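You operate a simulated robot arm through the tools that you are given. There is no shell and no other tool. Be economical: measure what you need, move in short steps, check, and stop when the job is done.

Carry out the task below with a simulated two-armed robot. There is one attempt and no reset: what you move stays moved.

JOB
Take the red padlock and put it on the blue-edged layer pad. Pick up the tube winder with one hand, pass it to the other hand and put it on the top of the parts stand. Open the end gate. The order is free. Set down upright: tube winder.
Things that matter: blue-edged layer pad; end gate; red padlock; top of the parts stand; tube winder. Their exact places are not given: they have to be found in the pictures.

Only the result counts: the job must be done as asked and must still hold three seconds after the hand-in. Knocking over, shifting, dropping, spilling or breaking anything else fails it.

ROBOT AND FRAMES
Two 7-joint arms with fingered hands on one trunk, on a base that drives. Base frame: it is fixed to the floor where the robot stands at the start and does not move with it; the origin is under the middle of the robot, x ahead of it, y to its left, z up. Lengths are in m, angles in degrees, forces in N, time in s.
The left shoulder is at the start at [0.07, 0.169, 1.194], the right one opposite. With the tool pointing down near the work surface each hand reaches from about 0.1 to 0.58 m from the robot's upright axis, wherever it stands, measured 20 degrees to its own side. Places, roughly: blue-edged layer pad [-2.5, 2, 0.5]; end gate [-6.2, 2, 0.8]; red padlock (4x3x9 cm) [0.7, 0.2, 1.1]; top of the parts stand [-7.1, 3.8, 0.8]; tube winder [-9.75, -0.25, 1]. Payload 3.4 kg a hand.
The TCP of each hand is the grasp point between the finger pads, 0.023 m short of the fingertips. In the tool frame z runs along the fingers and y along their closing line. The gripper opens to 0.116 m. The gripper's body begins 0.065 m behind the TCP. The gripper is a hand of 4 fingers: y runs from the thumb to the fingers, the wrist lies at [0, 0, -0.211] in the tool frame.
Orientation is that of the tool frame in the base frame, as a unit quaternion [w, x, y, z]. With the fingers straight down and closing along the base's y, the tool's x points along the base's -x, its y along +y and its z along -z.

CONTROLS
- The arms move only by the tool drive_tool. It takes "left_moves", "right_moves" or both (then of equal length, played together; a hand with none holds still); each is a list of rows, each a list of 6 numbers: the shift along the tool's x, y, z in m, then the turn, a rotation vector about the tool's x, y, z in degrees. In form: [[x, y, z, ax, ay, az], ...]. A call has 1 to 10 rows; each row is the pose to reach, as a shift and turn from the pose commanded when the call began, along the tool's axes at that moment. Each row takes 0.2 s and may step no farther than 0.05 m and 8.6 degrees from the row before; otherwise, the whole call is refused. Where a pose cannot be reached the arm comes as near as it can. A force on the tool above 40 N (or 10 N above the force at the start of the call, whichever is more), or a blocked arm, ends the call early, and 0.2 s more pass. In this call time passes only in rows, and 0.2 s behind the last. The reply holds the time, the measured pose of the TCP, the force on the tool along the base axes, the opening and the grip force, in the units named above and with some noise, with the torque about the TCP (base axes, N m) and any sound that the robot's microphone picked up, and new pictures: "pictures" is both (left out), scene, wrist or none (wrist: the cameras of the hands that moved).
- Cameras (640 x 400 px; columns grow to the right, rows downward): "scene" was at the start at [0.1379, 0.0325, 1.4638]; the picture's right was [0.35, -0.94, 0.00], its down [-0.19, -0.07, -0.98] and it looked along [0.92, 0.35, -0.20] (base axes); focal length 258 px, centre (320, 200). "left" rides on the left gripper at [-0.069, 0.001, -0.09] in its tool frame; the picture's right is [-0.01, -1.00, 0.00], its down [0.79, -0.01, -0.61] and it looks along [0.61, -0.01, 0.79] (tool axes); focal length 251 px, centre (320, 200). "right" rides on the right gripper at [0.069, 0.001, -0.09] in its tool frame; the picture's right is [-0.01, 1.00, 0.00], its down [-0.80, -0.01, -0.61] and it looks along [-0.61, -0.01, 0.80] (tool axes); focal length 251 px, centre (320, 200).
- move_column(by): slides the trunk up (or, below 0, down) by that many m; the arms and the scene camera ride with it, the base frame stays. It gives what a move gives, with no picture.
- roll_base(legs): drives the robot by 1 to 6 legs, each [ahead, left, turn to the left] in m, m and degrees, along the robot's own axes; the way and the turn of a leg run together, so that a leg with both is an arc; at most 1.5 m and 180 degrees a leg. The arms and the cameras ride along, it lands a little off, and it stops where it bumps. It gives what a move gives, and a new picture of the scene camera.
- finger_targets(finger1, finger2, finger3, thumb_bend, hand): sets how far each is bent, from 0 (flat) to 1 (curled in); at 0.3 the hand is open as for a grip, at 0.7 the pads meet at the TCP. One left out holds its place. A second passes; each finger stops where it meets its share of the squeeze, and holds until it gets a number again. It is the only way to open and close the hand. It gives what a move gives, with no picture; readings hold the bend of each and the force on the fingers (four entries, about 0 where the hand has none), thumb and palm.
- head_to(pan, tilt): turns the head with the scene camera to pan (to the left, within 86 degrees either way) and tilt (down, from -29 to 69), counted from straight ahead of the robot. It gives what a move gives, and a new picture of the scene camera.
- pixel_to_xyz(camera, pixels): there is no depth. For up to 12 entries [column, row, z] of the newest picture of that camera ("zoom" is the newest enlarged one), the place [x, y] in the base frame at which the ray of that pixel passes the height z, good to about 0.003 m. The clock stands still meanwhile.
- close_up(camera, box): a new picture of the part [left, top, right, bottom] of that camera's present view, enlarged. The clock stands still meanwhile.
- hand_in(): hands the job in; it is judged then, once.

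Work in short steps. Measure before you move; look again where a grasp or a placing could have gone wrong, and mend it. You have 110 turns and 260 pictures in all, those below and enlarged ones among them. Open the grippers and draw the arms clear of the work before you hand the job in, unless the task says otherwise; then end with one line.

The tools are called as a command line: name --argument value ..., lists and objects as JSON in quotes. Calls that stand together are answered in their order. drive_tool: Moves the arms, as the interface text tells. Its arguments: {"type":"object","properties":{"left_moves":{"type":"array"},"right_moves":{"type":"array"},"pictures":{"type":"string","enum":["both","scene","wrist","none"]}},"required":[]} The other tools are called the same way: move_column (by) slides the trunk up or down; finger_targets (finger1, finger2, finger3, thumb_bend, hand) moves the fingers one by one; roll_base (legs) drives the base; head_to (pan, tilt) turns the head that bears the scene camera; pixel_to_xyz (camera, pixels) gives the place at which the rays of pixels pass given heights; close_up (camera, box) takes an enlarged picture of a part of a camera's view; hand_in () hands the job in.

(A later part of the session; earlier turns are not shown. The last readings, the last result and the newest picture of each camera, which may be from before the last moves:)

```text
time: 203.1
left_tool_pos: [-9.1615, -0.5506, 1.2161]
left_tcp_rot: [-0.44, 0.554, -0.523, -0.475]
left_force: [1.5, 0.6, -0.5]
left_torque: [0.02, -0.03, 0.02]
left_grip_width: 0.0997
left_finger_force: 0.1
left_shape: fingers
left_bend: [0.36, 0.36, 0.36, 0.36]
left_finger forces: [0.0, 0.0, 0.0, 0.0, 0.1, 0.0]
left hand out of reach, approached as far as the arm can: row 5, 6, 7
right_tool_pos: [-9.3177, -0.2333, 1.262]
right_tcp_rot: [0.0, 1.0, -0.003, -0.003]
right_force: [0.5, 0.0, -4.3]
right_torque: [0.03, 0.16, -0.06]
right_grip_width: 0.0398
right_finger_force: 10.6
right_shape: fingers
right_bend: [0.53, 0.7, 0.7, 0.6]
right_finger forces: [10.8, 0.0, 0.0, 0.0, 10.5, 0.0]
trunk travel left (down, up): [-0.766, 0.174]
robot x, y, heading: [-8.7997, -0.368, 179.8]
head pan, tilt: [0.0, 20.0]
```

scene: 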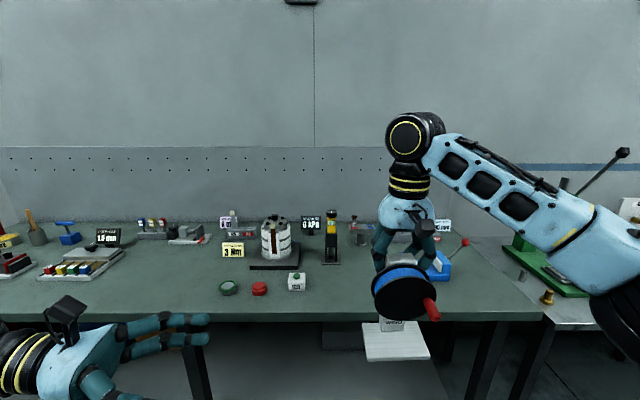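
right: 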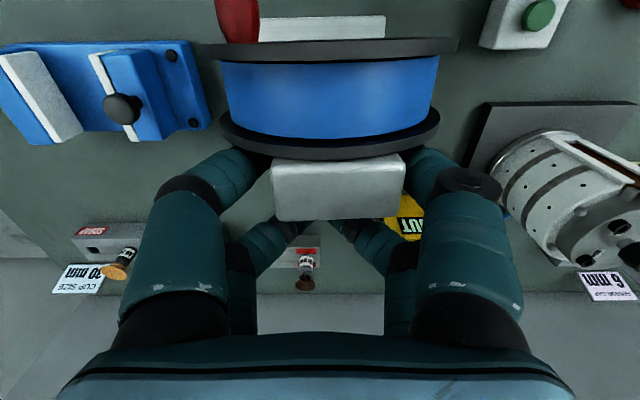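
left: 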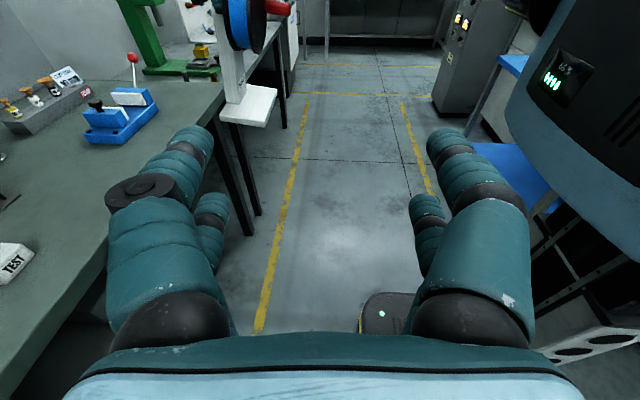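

Orientation reached (pointing north, 9° down). I move it toward the winder: forward and right, to about 0.13 m short of the post.

drive_tool --left_moves '[[0.008, 0.02, 0.03, 0, 0, 0], [0.016, 0.04, 0.06, 0, 0, 0], [0.024, 0.06, 0.09, 0, 0, 0], [0.03, 0.08, 0.12, 0, 0, 0], [0.036, 0.1, 0.15, 0, 0, 0]]'

```text
time: 204.3
left_tool_pos: [-9.2762, -0.4133, 1.155]
left_tcp_rot: [-0.44, 0.557, -0.522, -0.473]
left_force: [-0.4, 0.3, -0.2]
left_torque: [-0.03, -0.03, 0.01]
left_grip_width: 0.0996
left_finger_force: 0.0
left_shape: fingers
left_bend: [0.36, 0.36, 0.36, 0.36]
left_finger forces: [0.1, 0.0, 0.0, 0.1, 0.0, 0.0]
left hand out of reach, approached as far as the arm can: row 1
right_tool_pos: [-9.3223, -0.2316, 1.2602]
right_tcp_rot: [0.0, 1.0, -0.003, 0.0]
right_force: [0.1, -0.5, -5.6]
right_torque: [0.01, 0.11, 0.01]
right_grip_width: 0.0396
right_finger_force: 10.3
right_shape: fingers
right_bend: [0.53, 0.7, 0.7, 0.6]
right_finger forces: [10.7, 0.1, 0.1, 0.0, 10.5, 0.0]
trunk travel left (down, up): [-0.766, 0.174]
robot x, y, heading: [-8.7977, -0.3722, 179.7]
head pan, tilt: [0.0, 20.0]
```

scene: 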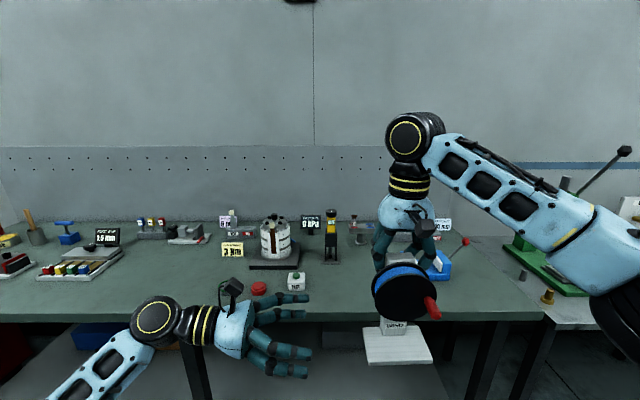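
left: 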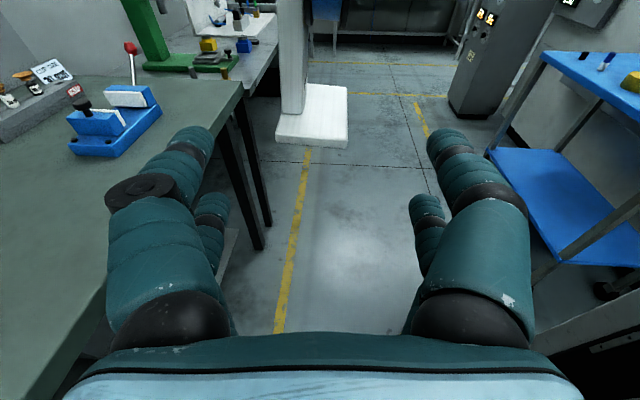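

The left hand is reachable there. I zoom from the left camera on post and base.

close_up --camera "left" --box '[220, 0, 400, 160]'

pixel_to_xyz --camera "zoom" --pixels '[[320, 200, 1.1], [320, 100, 1.1]]'

```text
2.50 times, centred on (310, 80) of left
```

zoom: 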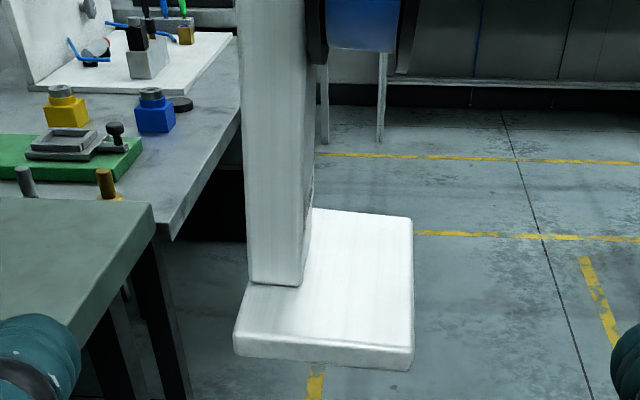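

```text
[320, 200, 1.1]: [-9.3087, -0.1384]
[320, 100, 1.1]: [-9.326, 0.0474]
```

pixel_to_xyz --camera "zoom" --pixels '[[249, 281, 1.1], [303, 286, 1.1], [313, 208, 1.1], [235, 345, 1.1], [412, 352, 1.1], [412, 218, 1.1], [249, 281, 1.09], [303, 286, 1.09]]'

```text
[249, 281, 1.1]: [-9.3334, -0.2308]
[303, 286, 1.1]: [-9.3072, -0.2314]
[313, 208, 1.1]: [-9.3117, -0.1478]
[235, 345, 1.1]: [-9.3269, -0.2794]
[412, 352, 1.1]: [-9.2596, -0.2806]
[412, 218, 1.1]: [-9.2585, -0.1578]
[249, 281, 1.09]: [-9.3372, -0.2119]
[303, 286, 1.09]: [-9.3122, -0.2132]
```

The winder hangs tilted ~4–5° (robot side low). I counter-tilt the right hand by 4.5°, then advance the left hand most of the way.

drive_tool --right_moves '[[0, 0, 0, 0, 2.5, 0], [0, 0, 0, 0, 4.5, 0]]' --pictures "none"

drive_tool --left_moves '[[-0.008, 0.006, 0.04, 0, 0, 0], [-0.015, 0.012, 0.08, 0, 0, 0], [-0.02, 0.017, 0.115, 0, 0, 0]]'

close_up --camera "scene" --box '[250, 200, 490, 390]'

```text
time: 204.9
left_tool_pos: [-9.2741, -0.4132, 1.1561]
left_tcp_rot: [-0.441, 0.556, -0.523, -0.473]
left_force: [-0.2, 0.6, 0.2]
left_torque: [0.02, -0.03, 0.0]
left_grip_width: 0.0996
left_finger_force: 0.1
left_shape: fingers
left_bend: [0.36, 0.36, 0.36, 0.36]
left_finger forces: [0.1, 0.0, 0.0, 0.0, 0.1, 0.0]
right_tool_pos: [-9.3206, -0.2334, 1.2604]
right_tcp_rot: [0.001, 0.999, -0.003, 0.038]
right_force: [-0.5, -0.4, -5.8]
right_torque: [0.04, 0.1, -0.02]
right_grip_width: 0.0397
right_finger_force: 10.4
right_shape: fingers
right_bend: [0.53, 0.7, 0.7, 0.6]
right_finger forces: [10.7, 0.0, 0.0, 0.0, 10.5, 0.0]
trunk travel left (down, up): [-0.766, 0.174]
robot x, y, heading: [-8.7939, -0.3732, 179.8]
head pan, tilt: [0.0, 20.0]
```

```text
time: 205.7
left_tool_pos: [-9.2997, -0.298, 1.1581]
left_tcp_rot: [-0.439, 0.557, -0.522, -0.474]
left_force: [-0.2, -0.4, 0.2]
left_torque: [0.0, 0.02, -0.08]
left_grip_width: 0.0997
left_finger_force: 0.1
left_shape: fingers
left_bend: [0.36, 0.36, 0.36, 0.36]
left_finger forces: [0.0, 0.0, 0.0, 0.0, 0.1, 0.0]
right_tool_pos: [-9.3224, -0.2315, 1.2599]
right_tcp_rot: [0.001, 0.999, -0.003, 0.038]
right_force: [0.5, 1.0, -6.6]
right_torque: [0.02, 0.16, 0.04]
right_grip_width: 0.0394
right_finger_force: 11.2
right_shape: fingers
right_bend: [0.53, 0.7, 0.7, 0.6]
right_finger forces: [10.7, 0.1, 0.0, 0.0, 10.7, 0.0]
trunk travel left (down, up): [-0.766, 0.174]
robot x, y, heading: [-8.7957, -0.3714, 179.6]
head pan, tilt: [0.0, 20.0]
```

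scene: 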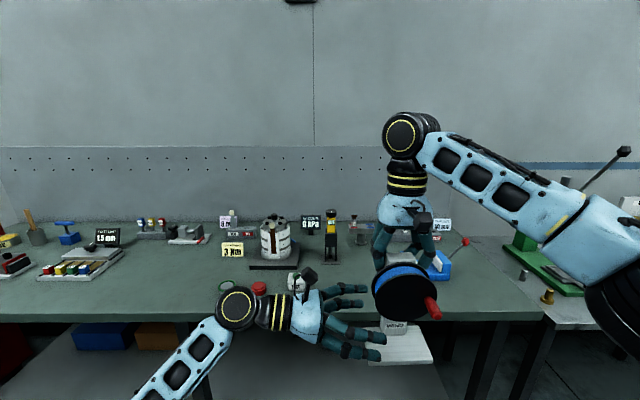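
left: 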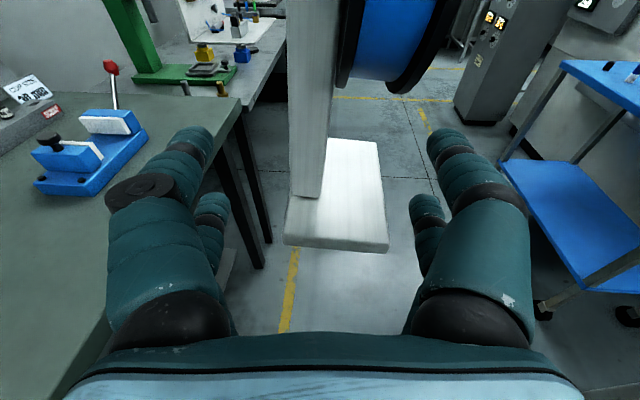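

```text
2.11 times, centred on (370, 295) of scene
```

zoom: 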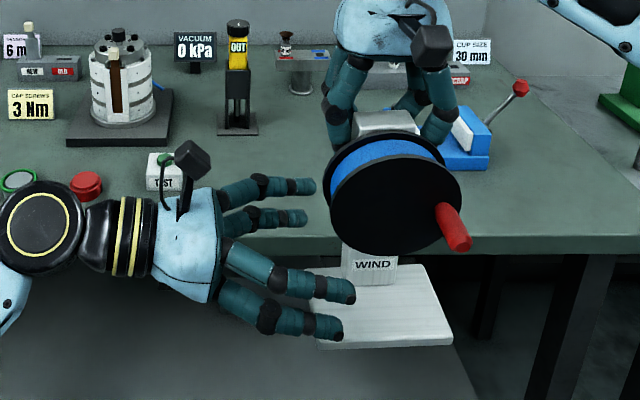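

Camera box will clear the reel. The post is ~7 mm forward of the hand axis and base top is a bit close, so I adjust and advance the final 5 cm.

drive_tool --left_moves '[[-0.015, 0.003, 0.015, 0, 0, 0], [-0.016, 0.003, 0.05, 0, 0, 0]]'

close_up --camera "scene" --box '[270, 220, 470, 380]'

close_up --camera "left" --box '[160, 60, 480, 300]'

```text
time: 206.3
left_tool_pos: [-9.3066, -0.2438, 1.1641]
left_tcp_rot: [-0.439, 0.557, -0.524, -0.472]
left_force: [0.4, 0.7, -0.6]
left_torque: [0.02, 0.05, 0.0]
left_grip_width: 0.0996
left_finger_force: 0.1
left_shape: fingers
left_bend: [0.36, 0.36, 0.36, 0.36]
left_finger forces: [0.0, 0.0, 0.1, 0.1, 0.0, 0.0]
right_tool_pos: [-9.3217, -0.2308, 1.2604]
right_tcp_rot: [0.002, 0.999, -0.002, 0.037]
right_force: [1.0, 0.5, -6.4]
right_torque: [0.03, 0.11, 0.01]
right_grip_width: 0.0398
right_finger_force: 11.0
right_shape: fingers
right_bend: [0.53, 0.7, 0.7, 0.6]
right_finger forces: [10.5, 0.0, 0.0, 0.0, 10.6, 0.0]
trunk travel left (down, up): [-0.766, 0.174]
robot x, y, heading: [-8.7948, -0.3754, 179.5]
head pan, tilt: [0.0, 20.0]
```

scene: 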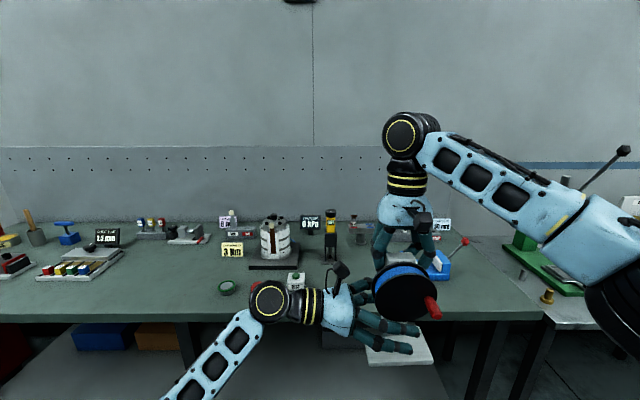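
left: 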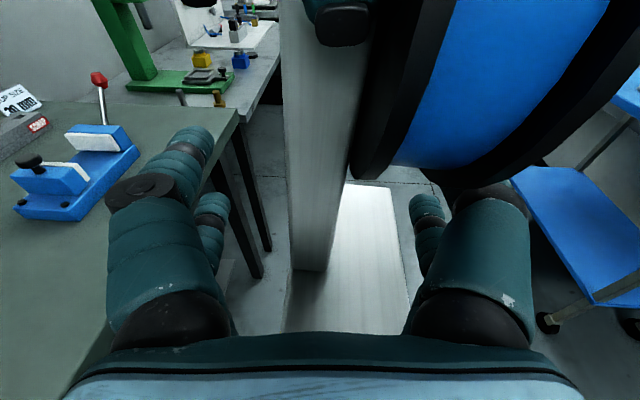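

```text
2.50 times, centred on (370, 300) of scene
```

zoom: 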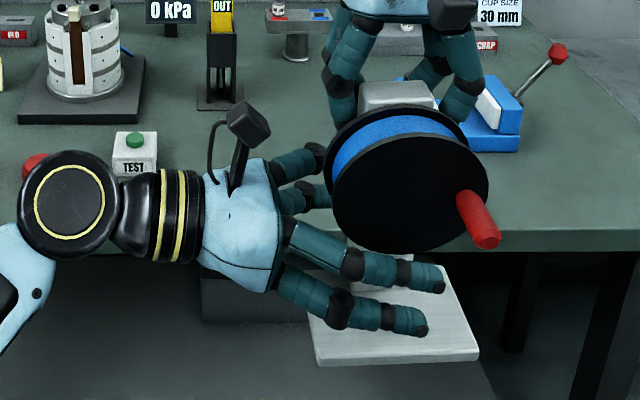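

```text
1.67 times, centred on (320, 180) of left
```

zoom: 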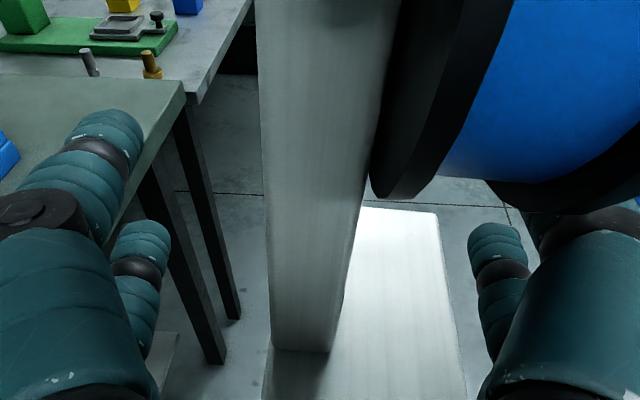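

Robot-side upper finger runs close beneath the reel; base is ~4 cm below the axis, so I lower 5 mm and then close the left hand.

drive_tool --left_moves '[[0.006, 0.002, 0, 0, 0, 0]]' --pictures "none"

finger_targets --hand "left" --finger1 0.7 --finger2 0.7 --finger3 0.7 --thumb_bend 0.7

close_up --camera "left" --box '[0, 0, 640, 400]'

```text
time: 206.7
left_tool_pos: [-9.3082, -0.2478, 1.1596]
left_tcp_rot: [-0.439, 0.556, -0.523, -0.474]
left_force: [-0.1, 0.9, -1.1]
left_torque: [0.01, 0.0, 0.01]
left_grip_width: 0.0996
left_finger_force: 0.1
left_shape: fingers
left_bend: [0.36, 0.36, 0.36, 0.36]
left_finger forces: [0.0, 0.0, 0.1, 0.1, 0.1, 0.0]
right_tool_pos: [-9.3206, -0.2333, 1.2612]
right_tcp_rot: [0.001, 0.999, -0.002, 0.038]
right_force: [0.0, 0.6, -5.8]
right_torque: [0.02, 0.12, -0.02]
right_grip_width: 0.0394
right_finger_force: 10.4
right_shape: fingers
right_bend: [0.53, 0.7, 0.7, 0.6]
right_finger forces: [10.7, 0.0, 0.0, 0.0, 10.5, 0.0]
trunk travel left (down, up): [-0.766, 0.174]
robot x, y, heading: [-8.7967, -0.3723, 179.5]
head pan, tilt: [0.0, 20.0]
```

```text
time: 207.7
left_tool_pos: [-9.3076, -0.2477, 1.1604]
left_tcp_rot: [-0.439, 0.557, -0.522, -0.474]
left_force: [0.7, -0.2, 0.4]
left_torque: [-0.04, 0.13, -0.06]
left_grip_width: 0.0186
left_finger_force: 10.8
left_shape: fingers
left_bend: [0.64, 0.63, 0.65, 0.64]
left_finger forces: [4.0, 5.5, 3.2, 0.0, 7.5, 0.0]
right_tool_pos: [-9.3225, -0.2323, 1.2608]
right_tcp_rot: [0.001, 0.999, -0.002, 0.037]
right_force: [-0.7, 0.3, -5.1]
right_torque: [-0.01, 0.13, 0.02]
right_grip_width: 0.0397
right_finger_force: 10.6
right_shape: fingers
right_bend: [0.53, 0.7, 0.7, 0.6]
right_finger forces: [10.9, 0.0, 0.0, 0.0, 10.2, 0.0]
trunk travel left (down, up): [-0.766, 0.174]
robot x, y, heading: [-8.7979, -0.3715, 179.7]
head pan, tilt: [0.0, 20.0]
```

```text
1.00 times, centred on (320, 200) of left (not enlarged: the box is as wide or as high as the picture)
```

zoom: 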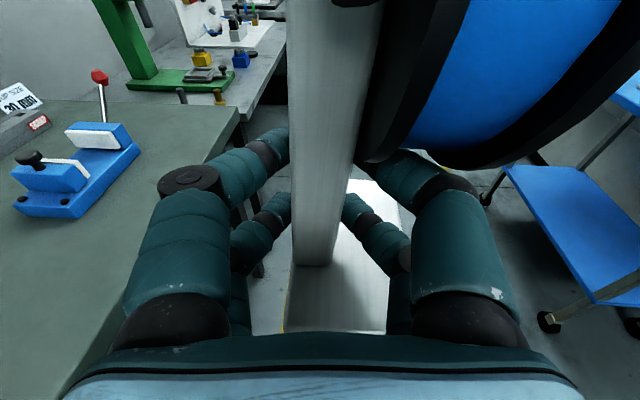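

All four left fingers grip the post (3–8 N). I open the right hand only partly (to keep clear of the left camera).

finger_targets --hand "right" --finger1 0.47 --finger2 0.5 --finger3 0.5 --thumb_bend 0.48

close_up --camera "scene" --box '[270, 180, 470, 380]'

close_up --camera "right" --box '[0, 0, 640, 400]'

```text
time: 208.7
left_tool_pos: [-9.3086, -0.2476, 1.1596]
left_tcp_rot: [-0.439, 0.557, -0.522, -0.474]
left_force: [0.0, -0.1, 0.6]
left_torque: [-0.07, 0.05, -0.03]
left_grip_width: 0.0186
left_finger_force: 10.2
left_shape: fingers
left_bend: [0.64, 0.63, 0.65, 0.64]
left_finger forces: [4.9, 5.4, 3.3, 0.0, 7.2, 0.0]
right_tool_pos: [-9.3211, -0.2333, 1.2608]
right_tcp_rot: [0.001, 0.999, -0.003, 0.038]
right_force: [0.4, 0.8, 0.7]
right_torque: [-0.01, 0.0, 0.02]
right_grip_width: 0.0648
right_finger_force: 0.0
right_shape: fingers
right_bend: [0.47, 0.5, 0.5, 0.48]
right_finger forces: [0.1, 0.1, 0.1, 0.0, 0.0, 0.0]
trunk travel left (down, up): [-0.766, 0.174]
robot x, y, heading: [-8.7977, -0.3707, 179.7]
head pan, tilt: [0.0, 20.0]
```

```text
2.00 times, centred on (370, 280) of scene
```

zoom: 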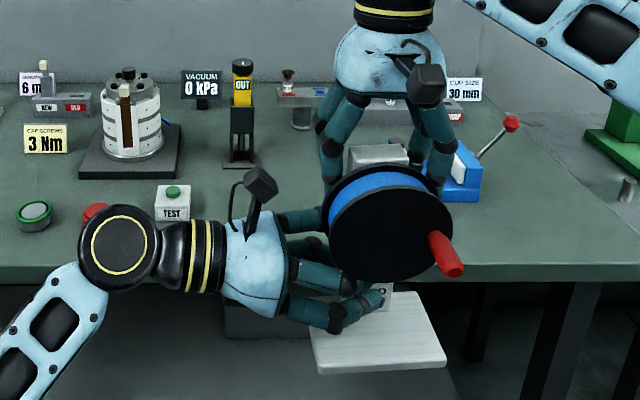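

```text
1.00 times, centred on (320, 200) of right (not enlarged: the box is as wide or as high as the picture)
```

zoom: 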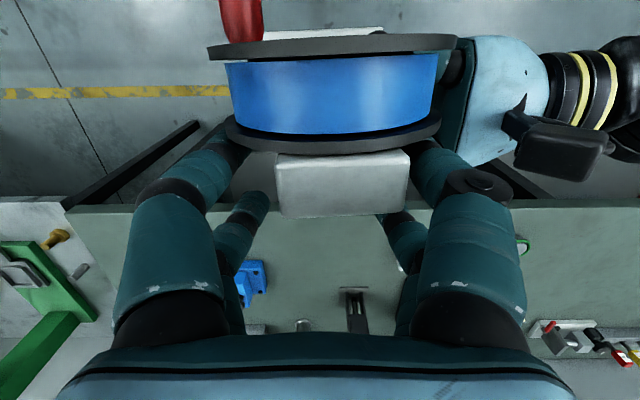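

Right hand is free of load. I raise it straight up along its axis and check.

drive_tool --right_moves '[[0, 0, -0.03, 0, 0, 0], [0, 0, -0.07, 0, 0, 0], [0, 0, -0.11, 0, 0, 0], [0, -0.01, -0.13, 0, 0, 0]]'

```text
time: 209.7
left_tool_pos: [-9.3074, -0.2456, 1.1588]
left_tcp_rot: [-0.439, 0.557, -0.523, -0.473]
left_force: [0.4, 0.8, 0.3]
left_torque: [-0.05, 0.04, -0.01]
left_grip_width: 0.0189
left_finger_force: 10.5
left_shape: fingers
left_bend: [0.64, 0.63, 0.65, 0.64]
left_finger forces: [4.8, 5.4, 3.4, 0.1, 7.1, 0.0]
right_tool_pos: [-9.3166, -0.2211, 1.3718]
right_tcp_rot: [0.003, 0.999, -0.002, 0.036]
right_force: [-0.3, 0.0, 0.1]
right_torque: [-0.01, -0.01, 0.04]
right_grip_width: 0.0654
right_finger_force: 0.0
right_shape: fingers
right_bend: [0.47, 0.5, 0.5, 0.48]
right_finger forces: [0.0, 0.1, 0.1, 0.1, 0.1, 0.0]
right hand out of reach, approached as far as the arm can: row 3, 4
trunk travel left (down, up): [-0.766, 0.174]
robot x, y, heading: [-8.7967, -0.3706, 179.6]
head pan, tilt: [0.0, 20.0]
```

scene: 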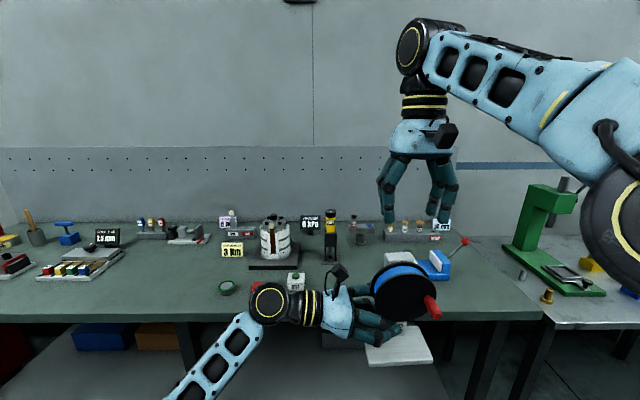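
right: 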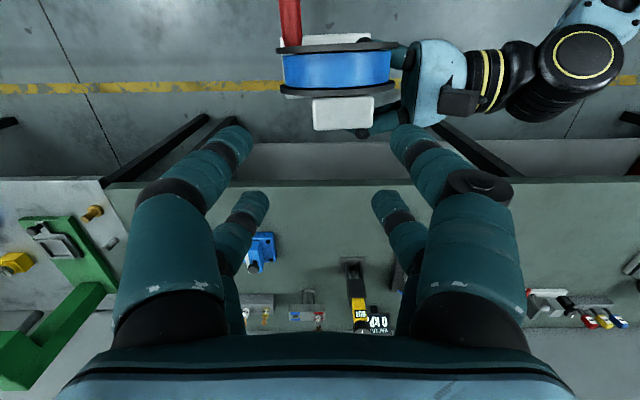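

Handover done: left hand holds the winder. I tuck the right hand aside and drive back north toward the stand.

drive_tool --right_moves '[[0.02, -0.03, 0.0, 0, -1, 0], [0.05, -0.06, 0.01, 0, -2, 0], [0.08, -0.09, 0.02, 0, -3, 0], [0.1, -0.12, 0.03, 0, -4, 0]]' --pictures "none"

roll_base --legs '[[0, 0, -90], [1.3, 0, 0], [1.3, 0, 0], [0.55, 0, 0]]'

```text
time: 210.7
left_tool_pos: [-9.3052, -0.2462, 1.1605]
left_tcp_rot: [-0.438, 0.557, -0.522, -0.474]
left_force: [0.0, 0.1, 0.1]
left_torque: [-0.08, 0.07, 0.01]
left_grip_width: 0.0186
left_finger_force: 10.3
left_shape: fingers
left_bend: [0.64, 0.63, 0.65, 0.64]
left_finger forces: [4.8, 5.3, 3.4, 0.0, 7.2, 0.0]
right_tool_pos: [-9.2122, -0.1011, 1.3482]
right_tcp_rot: [0.002, 1.0, -0.002, 0.001]
right_force: [0.7, 0.2, 1.3]
right_torque: [-0.03, 0.02, -0.01]
right_grip_width: 0.0655
right_finger_force: 0.1
right_shape: fingers
right_bend: [0.47, 0.5, 0.5, 0.48]
right_finger forces: [0.0, 0.0, 0.0, 0.0, 0.0, 0.1]
trunk travel left (down, up): [-0.766, 0.174]
robot x, y, heading: [-8.7991, -0.3683, 179.4]
head pan, tilt: [0.0, 20.0]
```

```text
time: 230.0
left_tool_pos: [-8.6503, 3.3006, 1.1595]
left_tcp_rot: [0.646, -0.019, 0.763, 0.02]
left_force: [-0.5, -1.5, -5.5]
left_torque: [0.05, 0.06, -0.02]
left_grip_width: 0.0181
left_finger_force: 10.0
left_shape: fingers
left_bend: [0.64, 0.63, 0.65, 0.64]
left_finger forces: [4.6, 4.9, 3.1, 0.0, 6.9, 0.0]
right_tool_pos: [-8.5083, 3.2051, 1.3489]
right_tcp_rot: [-0.001, -0.703, 0.712, 0.0]
right_force: [-0.4, -0.7, 0.5]
right_torque: [-0.02, 0.0, 0.04]
right_grip_width: 0.0652
right_finger_force: 0.1
right_shape: fingers
right_bend: [0.47, 0.5, 0.5, 0.48]
right_finger forces: [0.0, 0.0, 0.0, 0.0, 0.1, 0.0]
trunk travel left (down, up): [-0.766, 0.174]
robot x, y, heading: [-8.7804, 2.7896, 89.3]
head pan, tilt: [0.0, 20.0]
```

scene: 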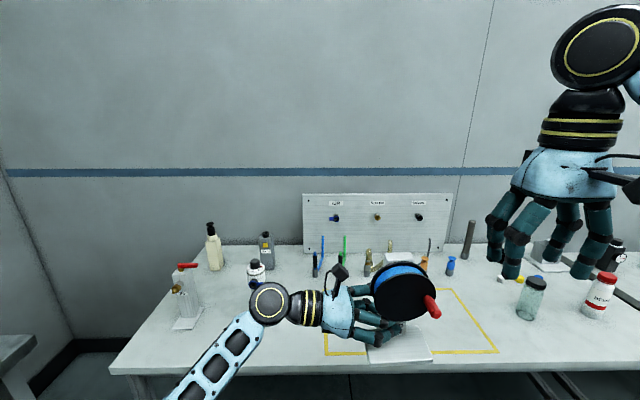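

I strafe right (east) 1.6 m along the bench, slightly back, then look for the parts stand.

roll_base --legs '[[-0.1, -0.1, 0], [0, -1.3, 0]]'

head_to --pan -15 --tilt 25

```text
time: 237.5
left_tool_pos: [-7.2615, 3.1918, 1.1593]
left_tcp_rot: [0.645, -0.026, 0.763, 0.026]
left_force: [0.6, 0.3, -6.0]
left_torque: [0.05, 0.09, -0.01]
left_grip_width: 0.0184
left_finger_force: 9.7
left_shape: fingers
left_bend: [0.64, 0.63, 0.65, 0.64]
left_finger forces: [4.8, 5.1, 3.1, 0.0, 7.0, 0.0]
right_tool_pos: [-7.1177, 3.0991, 1.3489]
right_tcp_rot: [0.002, 0.707, -0.707, 0.002]
right_force: [0.2, 0.4, 0.9]
right_torque: [-0.03, -0.01, 0.0]
right_grip_width: 0.0657
right_finger_force: 0.1
right_shape: fingers
right_bend: [0.47, 0.5, 0.5, 0.48]
right_finger forces: [0.1, 0.0, 0.1, 0.1, 0.0, 0.0]
trunk travel left (down, up): [-0.766, 0.174]
robot x, y, heading: [-7.3832, 2.6818, 89.9]
head pan, tilt: [0.0, 20.0]
```

scene: 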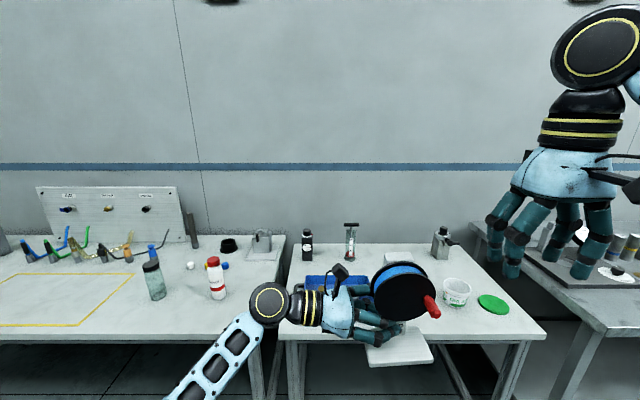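

```text
time: 238.2
left_tool_pos: [-7.261, 3.1922, 1.1601]
left_tcp_rot: [0.646, -0.026, 0.763, 0.026]
left_force: [0.1, -0.2, -6.3]
left_torque: [0.05, 0.08, 0.0]
left_grip_width: 0.0183
left_finger_force: 10.0
left_shape: fingers
left_bend: [0.64, 0.63, 0.65, 0.64]
left_finger forces: [4.8, 5.2, 3.2, 0.0, 7.0, 0.0]
right_tool_pos: [-7.1165, 3.0991, 1.3481]
right_tcp_rot: [0.002, 0.707, -0.707, 0.001]
right_force: [0.4, 0.1, 0.3]
right_torque: [0.0, 0.01, 0.02]
right_grip_width: 0.0655
right_finger_force: 0.1
right_shape: fingers
right_bend: [0.47, 0.5, 0.5, 0.48]
right_finger forces: [0.0, 0.0, 0.0, 0.1, 0.1, 0.1]
trunk travel left (down, up): [-0.766, 0.174]
robot x, y, heading: [-7.3855, 2.6781, 90.0]
head pan, tilt: [-15.0, 25.0]
```

scene: 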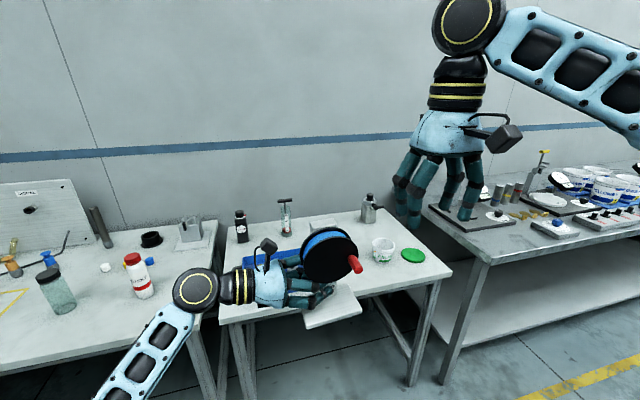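

The separate white table centred about (−7.1, 3.8) fits the parts stand. I check for anything hidden behind the reel.

close_up --camera "scene" --box '[190, 170, 470, 345]'

pixel_to_xyz --camera "scene" --pixels '[[220, 325, 0.75], [452, 273, 0.75], [420, 215, 0.75], [222, 242, 0.75], [382, 260, 0.75], [413, 257, 0.75], [370, 222, 0.75], [285, 230, 0.75], [240, 240, 0.75], [247, 400, 0], [412, 385, 0], [440, 383, 0]]'

close_up --camera "right" --box '[0, 0, 640, 400]'

```text
2.29 times, centred on (330, 258) of scene
```

zoom: 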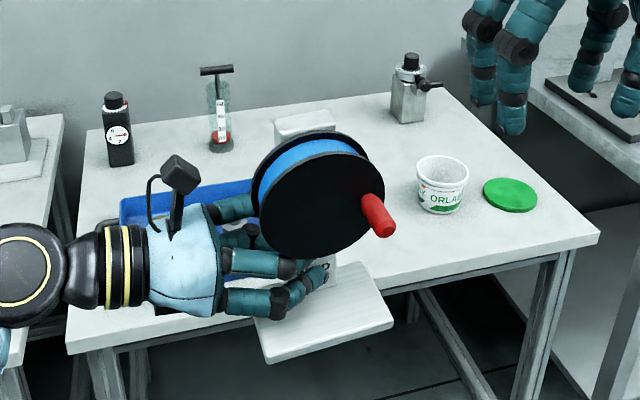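

```text
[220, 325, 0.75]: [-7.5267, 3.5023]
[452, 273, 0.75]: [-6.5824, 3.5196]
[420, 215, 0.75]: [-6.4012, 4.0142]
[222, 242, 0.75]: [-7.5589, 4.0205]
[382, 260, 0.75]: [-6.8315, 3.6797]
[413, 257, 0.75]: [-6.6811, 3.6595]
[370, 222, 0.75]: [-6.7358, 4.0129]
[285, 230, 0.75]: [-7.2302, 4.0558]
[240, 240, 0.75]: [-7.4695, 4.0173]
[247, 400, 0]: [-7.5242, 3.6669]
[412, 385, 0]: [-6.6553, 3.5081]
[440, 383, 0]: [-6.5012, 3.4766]
```

```text
1.00 times, centred on (320, 200) of right (not enlarged: the box is as wide or as high as the picture)
```

zoom: 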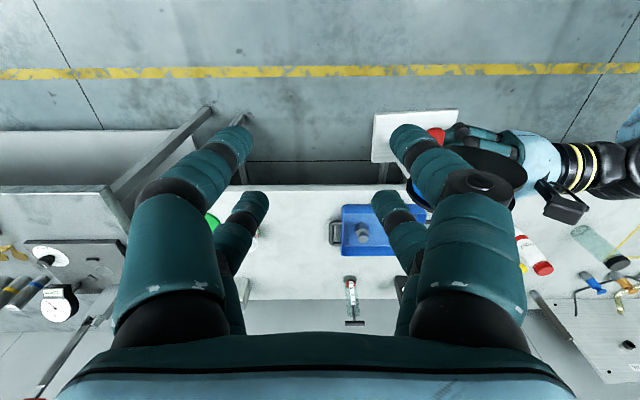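

Triangulating the tub gives stand top z≈0.81. I measure the tray's east edge and free space in the right camera view.

pixel_to_xyz --camera "zoom" --pixels '[[329, 232, 0.83], [342, 205, 0.84], [342, 256, 0.84], [350, 322, 0.82], [213, 222, 0.82], [300, 185, 0.81], [245, 290, 0.82], [374, 112, 1.1], [458, 110, 1.1]]'

```text
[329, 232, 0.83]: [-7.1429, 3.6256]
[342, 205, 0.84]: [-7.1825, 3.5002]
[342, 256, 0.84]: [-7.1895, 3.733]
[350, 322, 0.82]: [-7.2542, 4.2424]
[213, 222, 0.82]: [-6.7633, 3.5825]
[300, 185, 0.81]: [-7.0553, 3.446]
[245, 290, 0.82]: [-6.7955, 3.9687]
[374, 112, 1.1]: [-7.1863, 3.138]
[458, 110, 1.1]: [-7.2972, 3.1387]
```

Free spot is x −7.14..−6.92, y≥3.46, but coming from the west the hand would hit the tray. So I'll approach with heading ~150° (hand pointing NNE). First I shift the right hand outward and the winder further right relative to the robot.

drive_tool --right_moves '[[0.015, -0.03, 0, 0, 0, 0], [0.03, -0.06, 0, 0, 0, 0], [0.05, -0.09, -0.01, 0, 0, 0], [0.06, -0.13, -0.02, 0, 0, 0], [0.06, -0.17, -0.02, 0, 0, 0]]' --pictures "none"

drive_tool --left_moves '[[-0.005, -0.005, 0.03, 0, 0, 0], [-0.01, -0.01, 0.06, 0, 0, 0], [-0.015, -0.015, 0.09, 0, 0, 0], [-0.019, -0.02, 0.118, 0, 0, 0]]' --pictures "scene"

roll_base --legs '[[0, 0, 60], [-0.25, -0.6, 0]]'

```text
time: 239.4
left_tool_pos: [-7.2591, 3.1929, 1.1588]
left_tcp_rot: [0.644, -0.026, 0.764, 0.026]
left_force: [0.0, -0.7, -6.2]
left_torque: [0.03, 0.05, 0.0]
left_grip_width: 0.0183
left_finger_force: 9.4
left_shape: fingers
left_bend: [0.64, 0.63, 0.65, 0.64]
left_finger forces: [4.8, 5.0, 3.2, 0.0, 7.0, 0.0]
right_tool_pos: [-6.9461, 3.076, 1.3594]
right_tcp_rot: [0.002, 0.707, -0.707, 0.001]
right_force: [-0.3, -0.2, 0.3]
right_torque: [0.01, 0.03, -0.05]
right_grip_width: 0.0654
right_finger_force: 0.1
right_shape: fingers
right_bend: [0.47, 0.5, 0.5, 0.48]
right_finger forces: [0.1, 0.1, 0.0, 0.0, 0.0, 0.1]
right hand out of reach, approached as far as the arm can: row 3, 4, 5
trunk travel left (down, up): [-0.766, 0.174]
robot x, y, heading: [-7.3831, 2.6816, 89.8]
head pan, tilt: [-15.0, 25.0]
```

```text
time: 240.4
left_tool_pos: [-7.1393, 3.1818, 1.1577]
left_tcp_rot: [0.645, -0.026, 0.763, 0.026]
left_force: [-0.7, 0.1, -5.4]
left_torque: [0.05, 0.07, 0.01]
left_grip_width: 0.0185
left_finger_force: 10.0
left_shape: fingers
left_bend: [0.64, 0.63, 0.65, 0.64]
left_finger forces: [4.8, 5.0, 3.3, 0.0, 7.1, 0.0]
right_tool_pos: [-6.9475, 3.076, 1.3596]
right_tcp_rot: [-0.003, -0.707, 0.707, -0.002]
right_force: [0.3, 0.2, -0.3]
right_torque: [-0.02, 0.01, 0.01]
right_grip_width: 0.0655
right_finger_force: 0.0
right_shape: fingers
right_bend: [0.47, 0.5, 0.5, 0.48]
right_finger forces: [0.0, 0.1, 0.0, 0.0, 0.1, 0.0]
trunk travel left (down, up): [-0.766, 0.174]
robot x, y, heading: [-7.3826, 2.6785, 89.9]
head pan, tilt: [-15.0, 25.0]
```

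scene: 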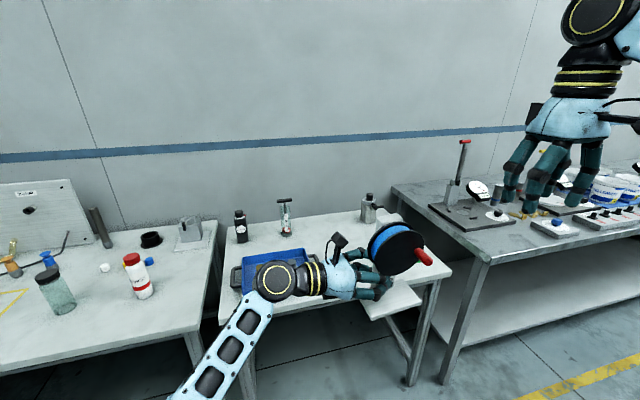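

```text
time: 246.7
left_tool_pos: [-7.1953, 3.5327, 1.1573]
left_tcp_rot: [0.543, -0.409, 0.644, 0.35]
left_force: [-0.5, -0.1, -7.0]
left_torque: [-0.01, 0.08, 0.01]
left_grip_width: 0.0183
left_finger_force: 9.7
left_shape: fingers
left_bend: [0.64, 0.63, 0.65, 0.65]
left_finger forces: [4.6, 4.7, 3.0, 0.0, 6.7, 0.0]
right_tool_pos: [-7.0082, 3.65, 1.362]
right_tcp_rot: [0.001, 0.968, -0.251, 0.002]
right_force: [0.5, 1.8, 0.6]
right_torque: [-0.02, -0.02, -0.04]
right_grip_width: 0.0654
right_finger_force: 0.0
right_shape: fingers
right_bend: [0.47, 0.5, 0.5, 0.48]
right_finger forces: [0.0, 0.1, 0.0, 0.1, 0.0, 0.0]
trunk travel left (down, up): [-0.766, 0.174]
robot x, y, heading: [-6.8773, 3.0787, 151.0]
head pan, tilt: [-15.0, 25.0]
```

scene: 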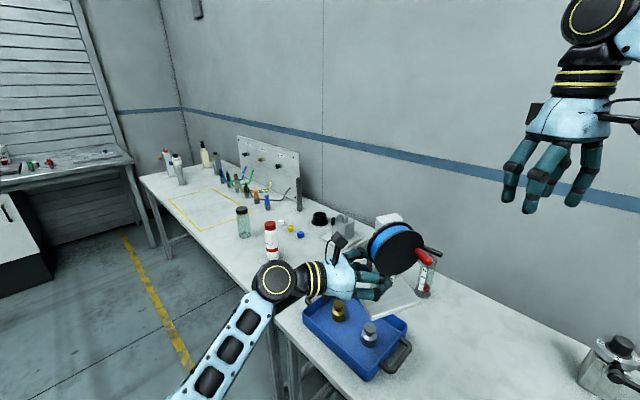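

The tray is now clearly visible. I shift the base so the post comes to (−7.03, 3.56), then look down.

roll_base --legs '[[-0.133, -0.085, 0]]'

head_to --pan -30 --tilt 45

close_up --camera "left" --box '[0, 0, 640, 400]'

```text
time: 248.1
left_tool_pos: [-7.0387, 3.5438, 1.158]
left_tcp_rot: [0.544, -0.41, 0.644, 0.349]
left_force: [0.1, 0.4, -5.3]
left_torque: [0.0, 0.04, 0.0]
left_grip_width: 0.0177
left_finger_force: 9.9
left_shape: fingers
left_bend: [0.64, 0.63, 0.65, 0.65]
left_finger forces: [4.7, 4.8, 3.1, 0.0, 6.9, 0.0]
right_tool_pos: [-6.8534, 3.6589, 1.3604]
right_tcp_rot: [0.001, 0.968, -0.251, 0.003]
right_force: [-1.1, 0.4, 0.5]
right_torque: [0.03, -0.04, 0.0]
right_grip_width: 0.0656
right_finger_force: 0.1
right_shape: fingers
right_bend: [0.47, 0.5, 0.5, 0.48]
right_finger forces: [0.1, 0.0, 0.0, 0.0, 0.1, 0.1]
trunk travel left (down, up): [-0.766, 0.174]
robot x, y, heading: [-6.7163, 3.0837, 151.0]
head pan, tilt: [-15.0, 25.0]
```

scene: 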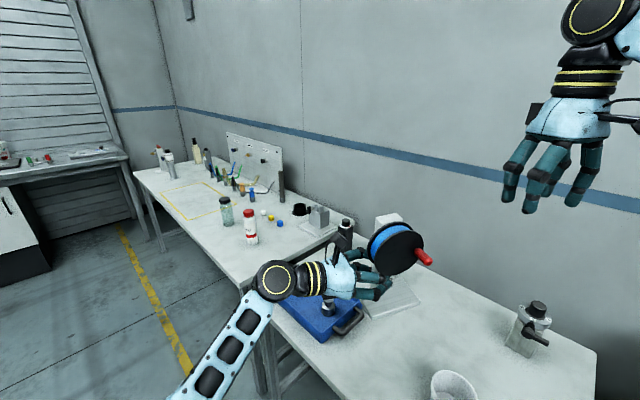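

```text
time: 249.0
left_tool_pos: [-7.0353, 3.5441, 1.1575]
left_tcp_rot: [0.542, -0.41, 0.645, 0.349]
left_force: [-0.3, 0.2, -5.2]
left_torque: [-0.07, 0.09, 0.01]
left_grip_width: 0.018
left_finger_force: 9.7
left_shape: fingers
left_bend: [0.64, 0.63, 0.65, 0.65]
left_finger forces: [4.7, 4.7, 3.1, 0.1, 7.0, 0.0]
right_tool_pos: [-6.85, 3.6585, 1.3614]
right_tcp_rot: [0.002, 0.968, -0.251, 0.003]
right_force: [-0.2, -0.5, -0.2]
right_torque: [0.05, 0.0, 0.0]
right_grip_width: 0.0655
right_finger_force: 0.0
right_shape: fingers
right_bend: [0.47, 0.5, 0.5, 0.48]
right_finger forces: [0.0, 0.0, 0.0, 0.0, 0.0, 0.0]
trunk travel left (down, up): [-0.766, 0.174]
robot x, y, heading: [-6.7144, 3.086, 151.0]
head pan, tilt: [-30.0, 45.0]
```

scene: 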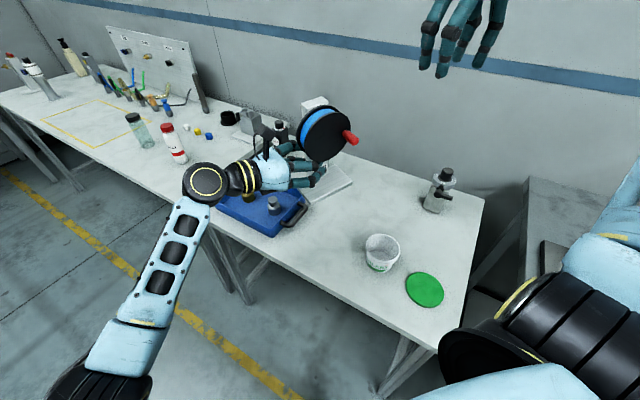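

```text
1.00 times, centred on (320, 200) of left (not enlarged: the box is as wide or as high as the picture)
```

zoom: 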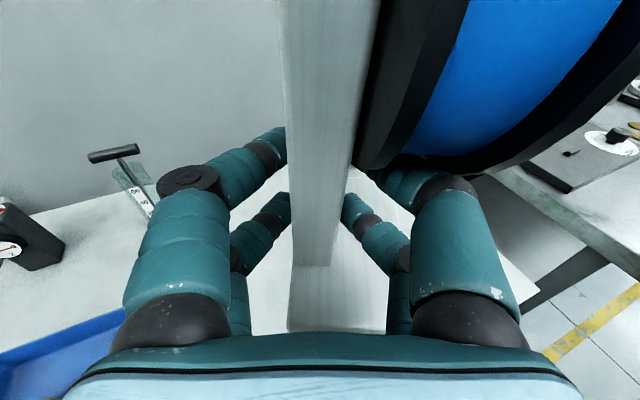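

I measure tray handle (307,207), tray corner (275,237), tub (380,268) and table front edge at z≈0.81–0.83.

pixel_to_xyz --camera "scene" --pixels '[[307, 208, 0.83], [275, 237, 0.82], [365, 262, 0.81], [380, 270, 0.81], [290, 262, 0.81], [400, 330, 0.81], [440, 350, 0.81], [485, 200, 0.81], [432, 210, 0.81]]'

```text
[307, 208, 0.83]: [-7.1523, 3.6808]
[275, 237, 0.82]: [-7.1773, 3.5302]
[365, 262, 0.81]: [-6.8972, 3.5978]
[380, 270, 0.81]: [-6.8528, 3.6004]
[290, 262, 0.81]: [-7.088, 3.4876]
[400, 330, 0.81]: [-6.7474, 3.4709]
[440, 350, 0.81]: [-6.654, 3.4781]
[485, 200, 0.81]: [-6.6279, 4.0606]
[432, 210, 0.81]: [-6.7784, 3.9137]
```

Geometry confirmed; I shift 5 cm north for margin from the front edge, and check the right arm's surroundings before lowering.

roll_base --legs '[[0.024, -0.044, 0]]'

head_to --pan -80 --tilt 40

```text
time: 249.9
left_tool_pos: [-7.0369, 3.585, 1.1615]
left_tcp_rot: [0.544, -0.408, 0.643, 0.352]
left_force: [0.2, -1.5, -5.5]
left_torque: [-0.04, 0.08, 0.01]
left_grip_width: 0.018
left_finger_force: 9.2
left_shape: fingers
left_bend: [0.64, 0.63, 0.65, 0.65]
left_finger forces: [4.7, 4.7, 3.2, 0.0, 7.0, 0.0]
right_tool_pos: [-6.8508, 3.6995, 1.3653]
right_tcp_rot: [-0.002, 0.968, -0.25, 0.002]
right_force: [-0.9, -0.6, 0.7]
right_torque: [0.03, 0.0, 0.0]
right_grip_width: 0.0657
right_finger_force: 0.0
right_shape: fingers
right_bend: [0.47, 0.5, 0.5, 0.48]
right_finger forces: [0.1, 0.0, 0.1, 0.2, 0.0, 0.0]
trunk travel left (down, up): [-0.766, 0.174]
robot x, y, heading: [-6.7168, 3.1375, 150.9]
head pan, tilt: [-30.0, 45.0]
```

scene: 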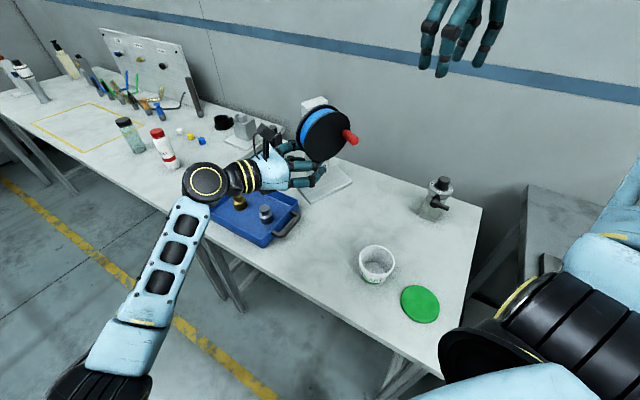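

```text
time: 251.1
left_tool_pos: [-7.0365, 3.5912, 1.1576]
left_tcp_rot: [0.543, -0.41, 0.644, 0.35]
left_force: [0.3, 0.4, -5.5]
left_torque: [-0.05, 0.07, -0.02]
left_grip_width: 0.0179
left_finger_force: 9.6
left_shape: fingers
left_bend: [0.64, 0.63, 0.65, 0.65]
left_finger forces: [4.7, 4.7, 3.3, 0.1, 6.9, 0.0]
right_tool_pos: [-6.8511, 3.7068, 1.3618]
right_tcp_rot: [0.002, 0.968, -0.251, 0.0]
right_force: [-0.1, 0.0, -0.4]
right_torque: [-0.02, -0.03, 0.01]
right_grip_width: 0.0654
right_finger_force: 0.1
right_shape: fingers
right_bend: [0.47, 0.5, 0.5, 0.48]
right_finger forces: [0.1, 0.1, 0.1, 0.1, 0.0, 0.1]
trunk travel left (down, up): [-0.766, 0.174]
robot x, y, heading: [-6.7143, 3.1414, 151.1]
head pan, tilt: [-80.0, 40.0]
```

scene: 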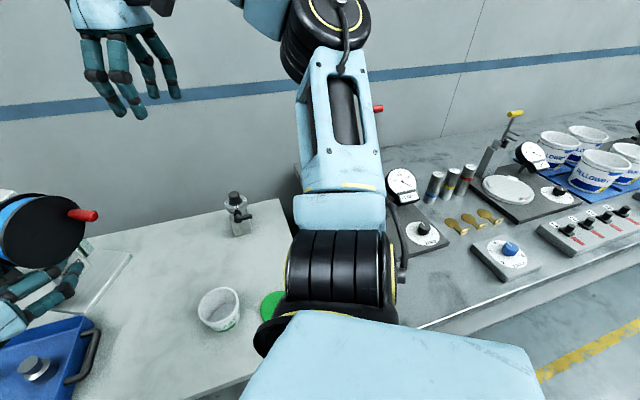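

Right elbow (~(−6.68,3.63), z≈1.47) is above the white table with nothing tall below. I lower the column 0.26.

move_column --by -0.25

head_to --pan -30 --tilt 35

close_up --camera "scene" --box '[180, 60, 420, 260]'

```text
time: 253.7
left_tool_pos: [-7.0369, 3.5915, 0.9075]
left_tcp_rot: [0.544, -0.409, 0.644, 0.35]
left_force: [-0.3, 0.4, -5.5]
left_torque: [-0.03, 0.07, 0.01]
left_grip_width: 0.0183
left_finger_force: 9.7
left_shape: fingers
left_bend: [0.64, 0.63, 0.65, 0.65]
left_finger forces: [4.7, 4.8, 3.1, 0.0, 6.9, 0.0]
right_tool_pos: [-6.8493, 3.7074, 1.1113]
right_tcp_rot: [0.002, 0.968, -0.251, 0.002]
right_force: [0.7, -0.1, -0.1]
right_torque: [0.0, 0.02, -0.01]
right_grip_width: 0.0653
right_finger_force: 0.0
right_shape: fingers
right_bend: [0.47, 0.5, 0.5, 0.48]
right_finger forces: [0.0, 0.0, 0.1, 0.0, 0.0, 0.0]
trunk travel left (down, up): [-0.516, 0.424]
robot x, y, heading: [-6.7175, 3.1404, 151.2]
head pan, tilt: [-80.0, 40.0]
```

```text
time: 254.8
left_tool_pos: [-7.0363, 3.5917, 0.907]
left_tcp_rot: [0.543, -0.41, 0.644, 0.35]
left_force: [0.3, -1.0, -6.2]
left_torque: [-0.03, 0.06, -0.02]
left_grip_width: 0.018
left_finger_force: 9.5
left_shape: fingers
left_bend: [0.64, 0.63, 0.65, 0.65]
left_finger forces: [4.6, 4.8, 3.2, 0.1, 6.9, 0.0]
right_tool_pos: [-6.8506, 3.708, 1.1113]
right_tcp_rot: [0.002, 0.968, -0.251, 0.003]
right_force: [-0.3, -0.9, -0.4]
right_torque: [0.03, 0.0, -0.03]
right_grip_width: 0.0656
right_finger_force: 0.0
right_shape: fingers
right_bend: [0.47, 0.5, 0.5, 0.48]
right_finger forces: [0.1, 0.0, 0.1, 0.0, 0.0, 0.0]
trunk travel left (down, up): [-0.516, 0.424]
robot x, y, heading: [-6.7178, 3.1382, 151.0]
head pan, tilt: [-30.0, 35.0]
```

scene: 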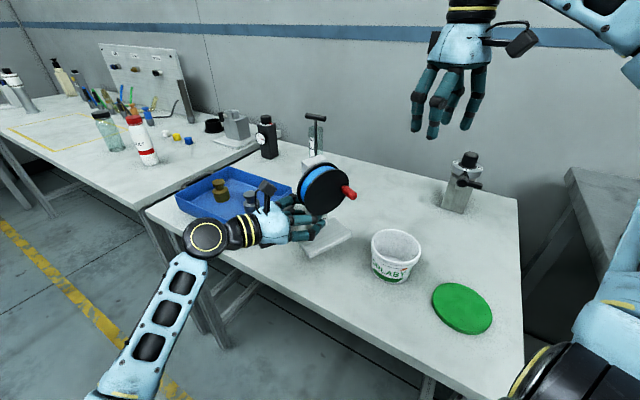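

```text
2.00 times, centred on (300, 160) of scene
```

zoom: 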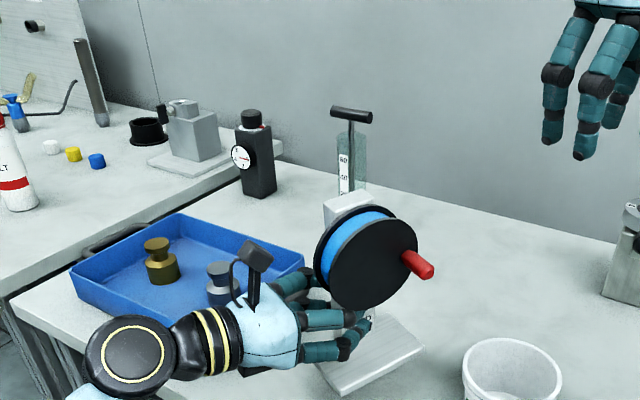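

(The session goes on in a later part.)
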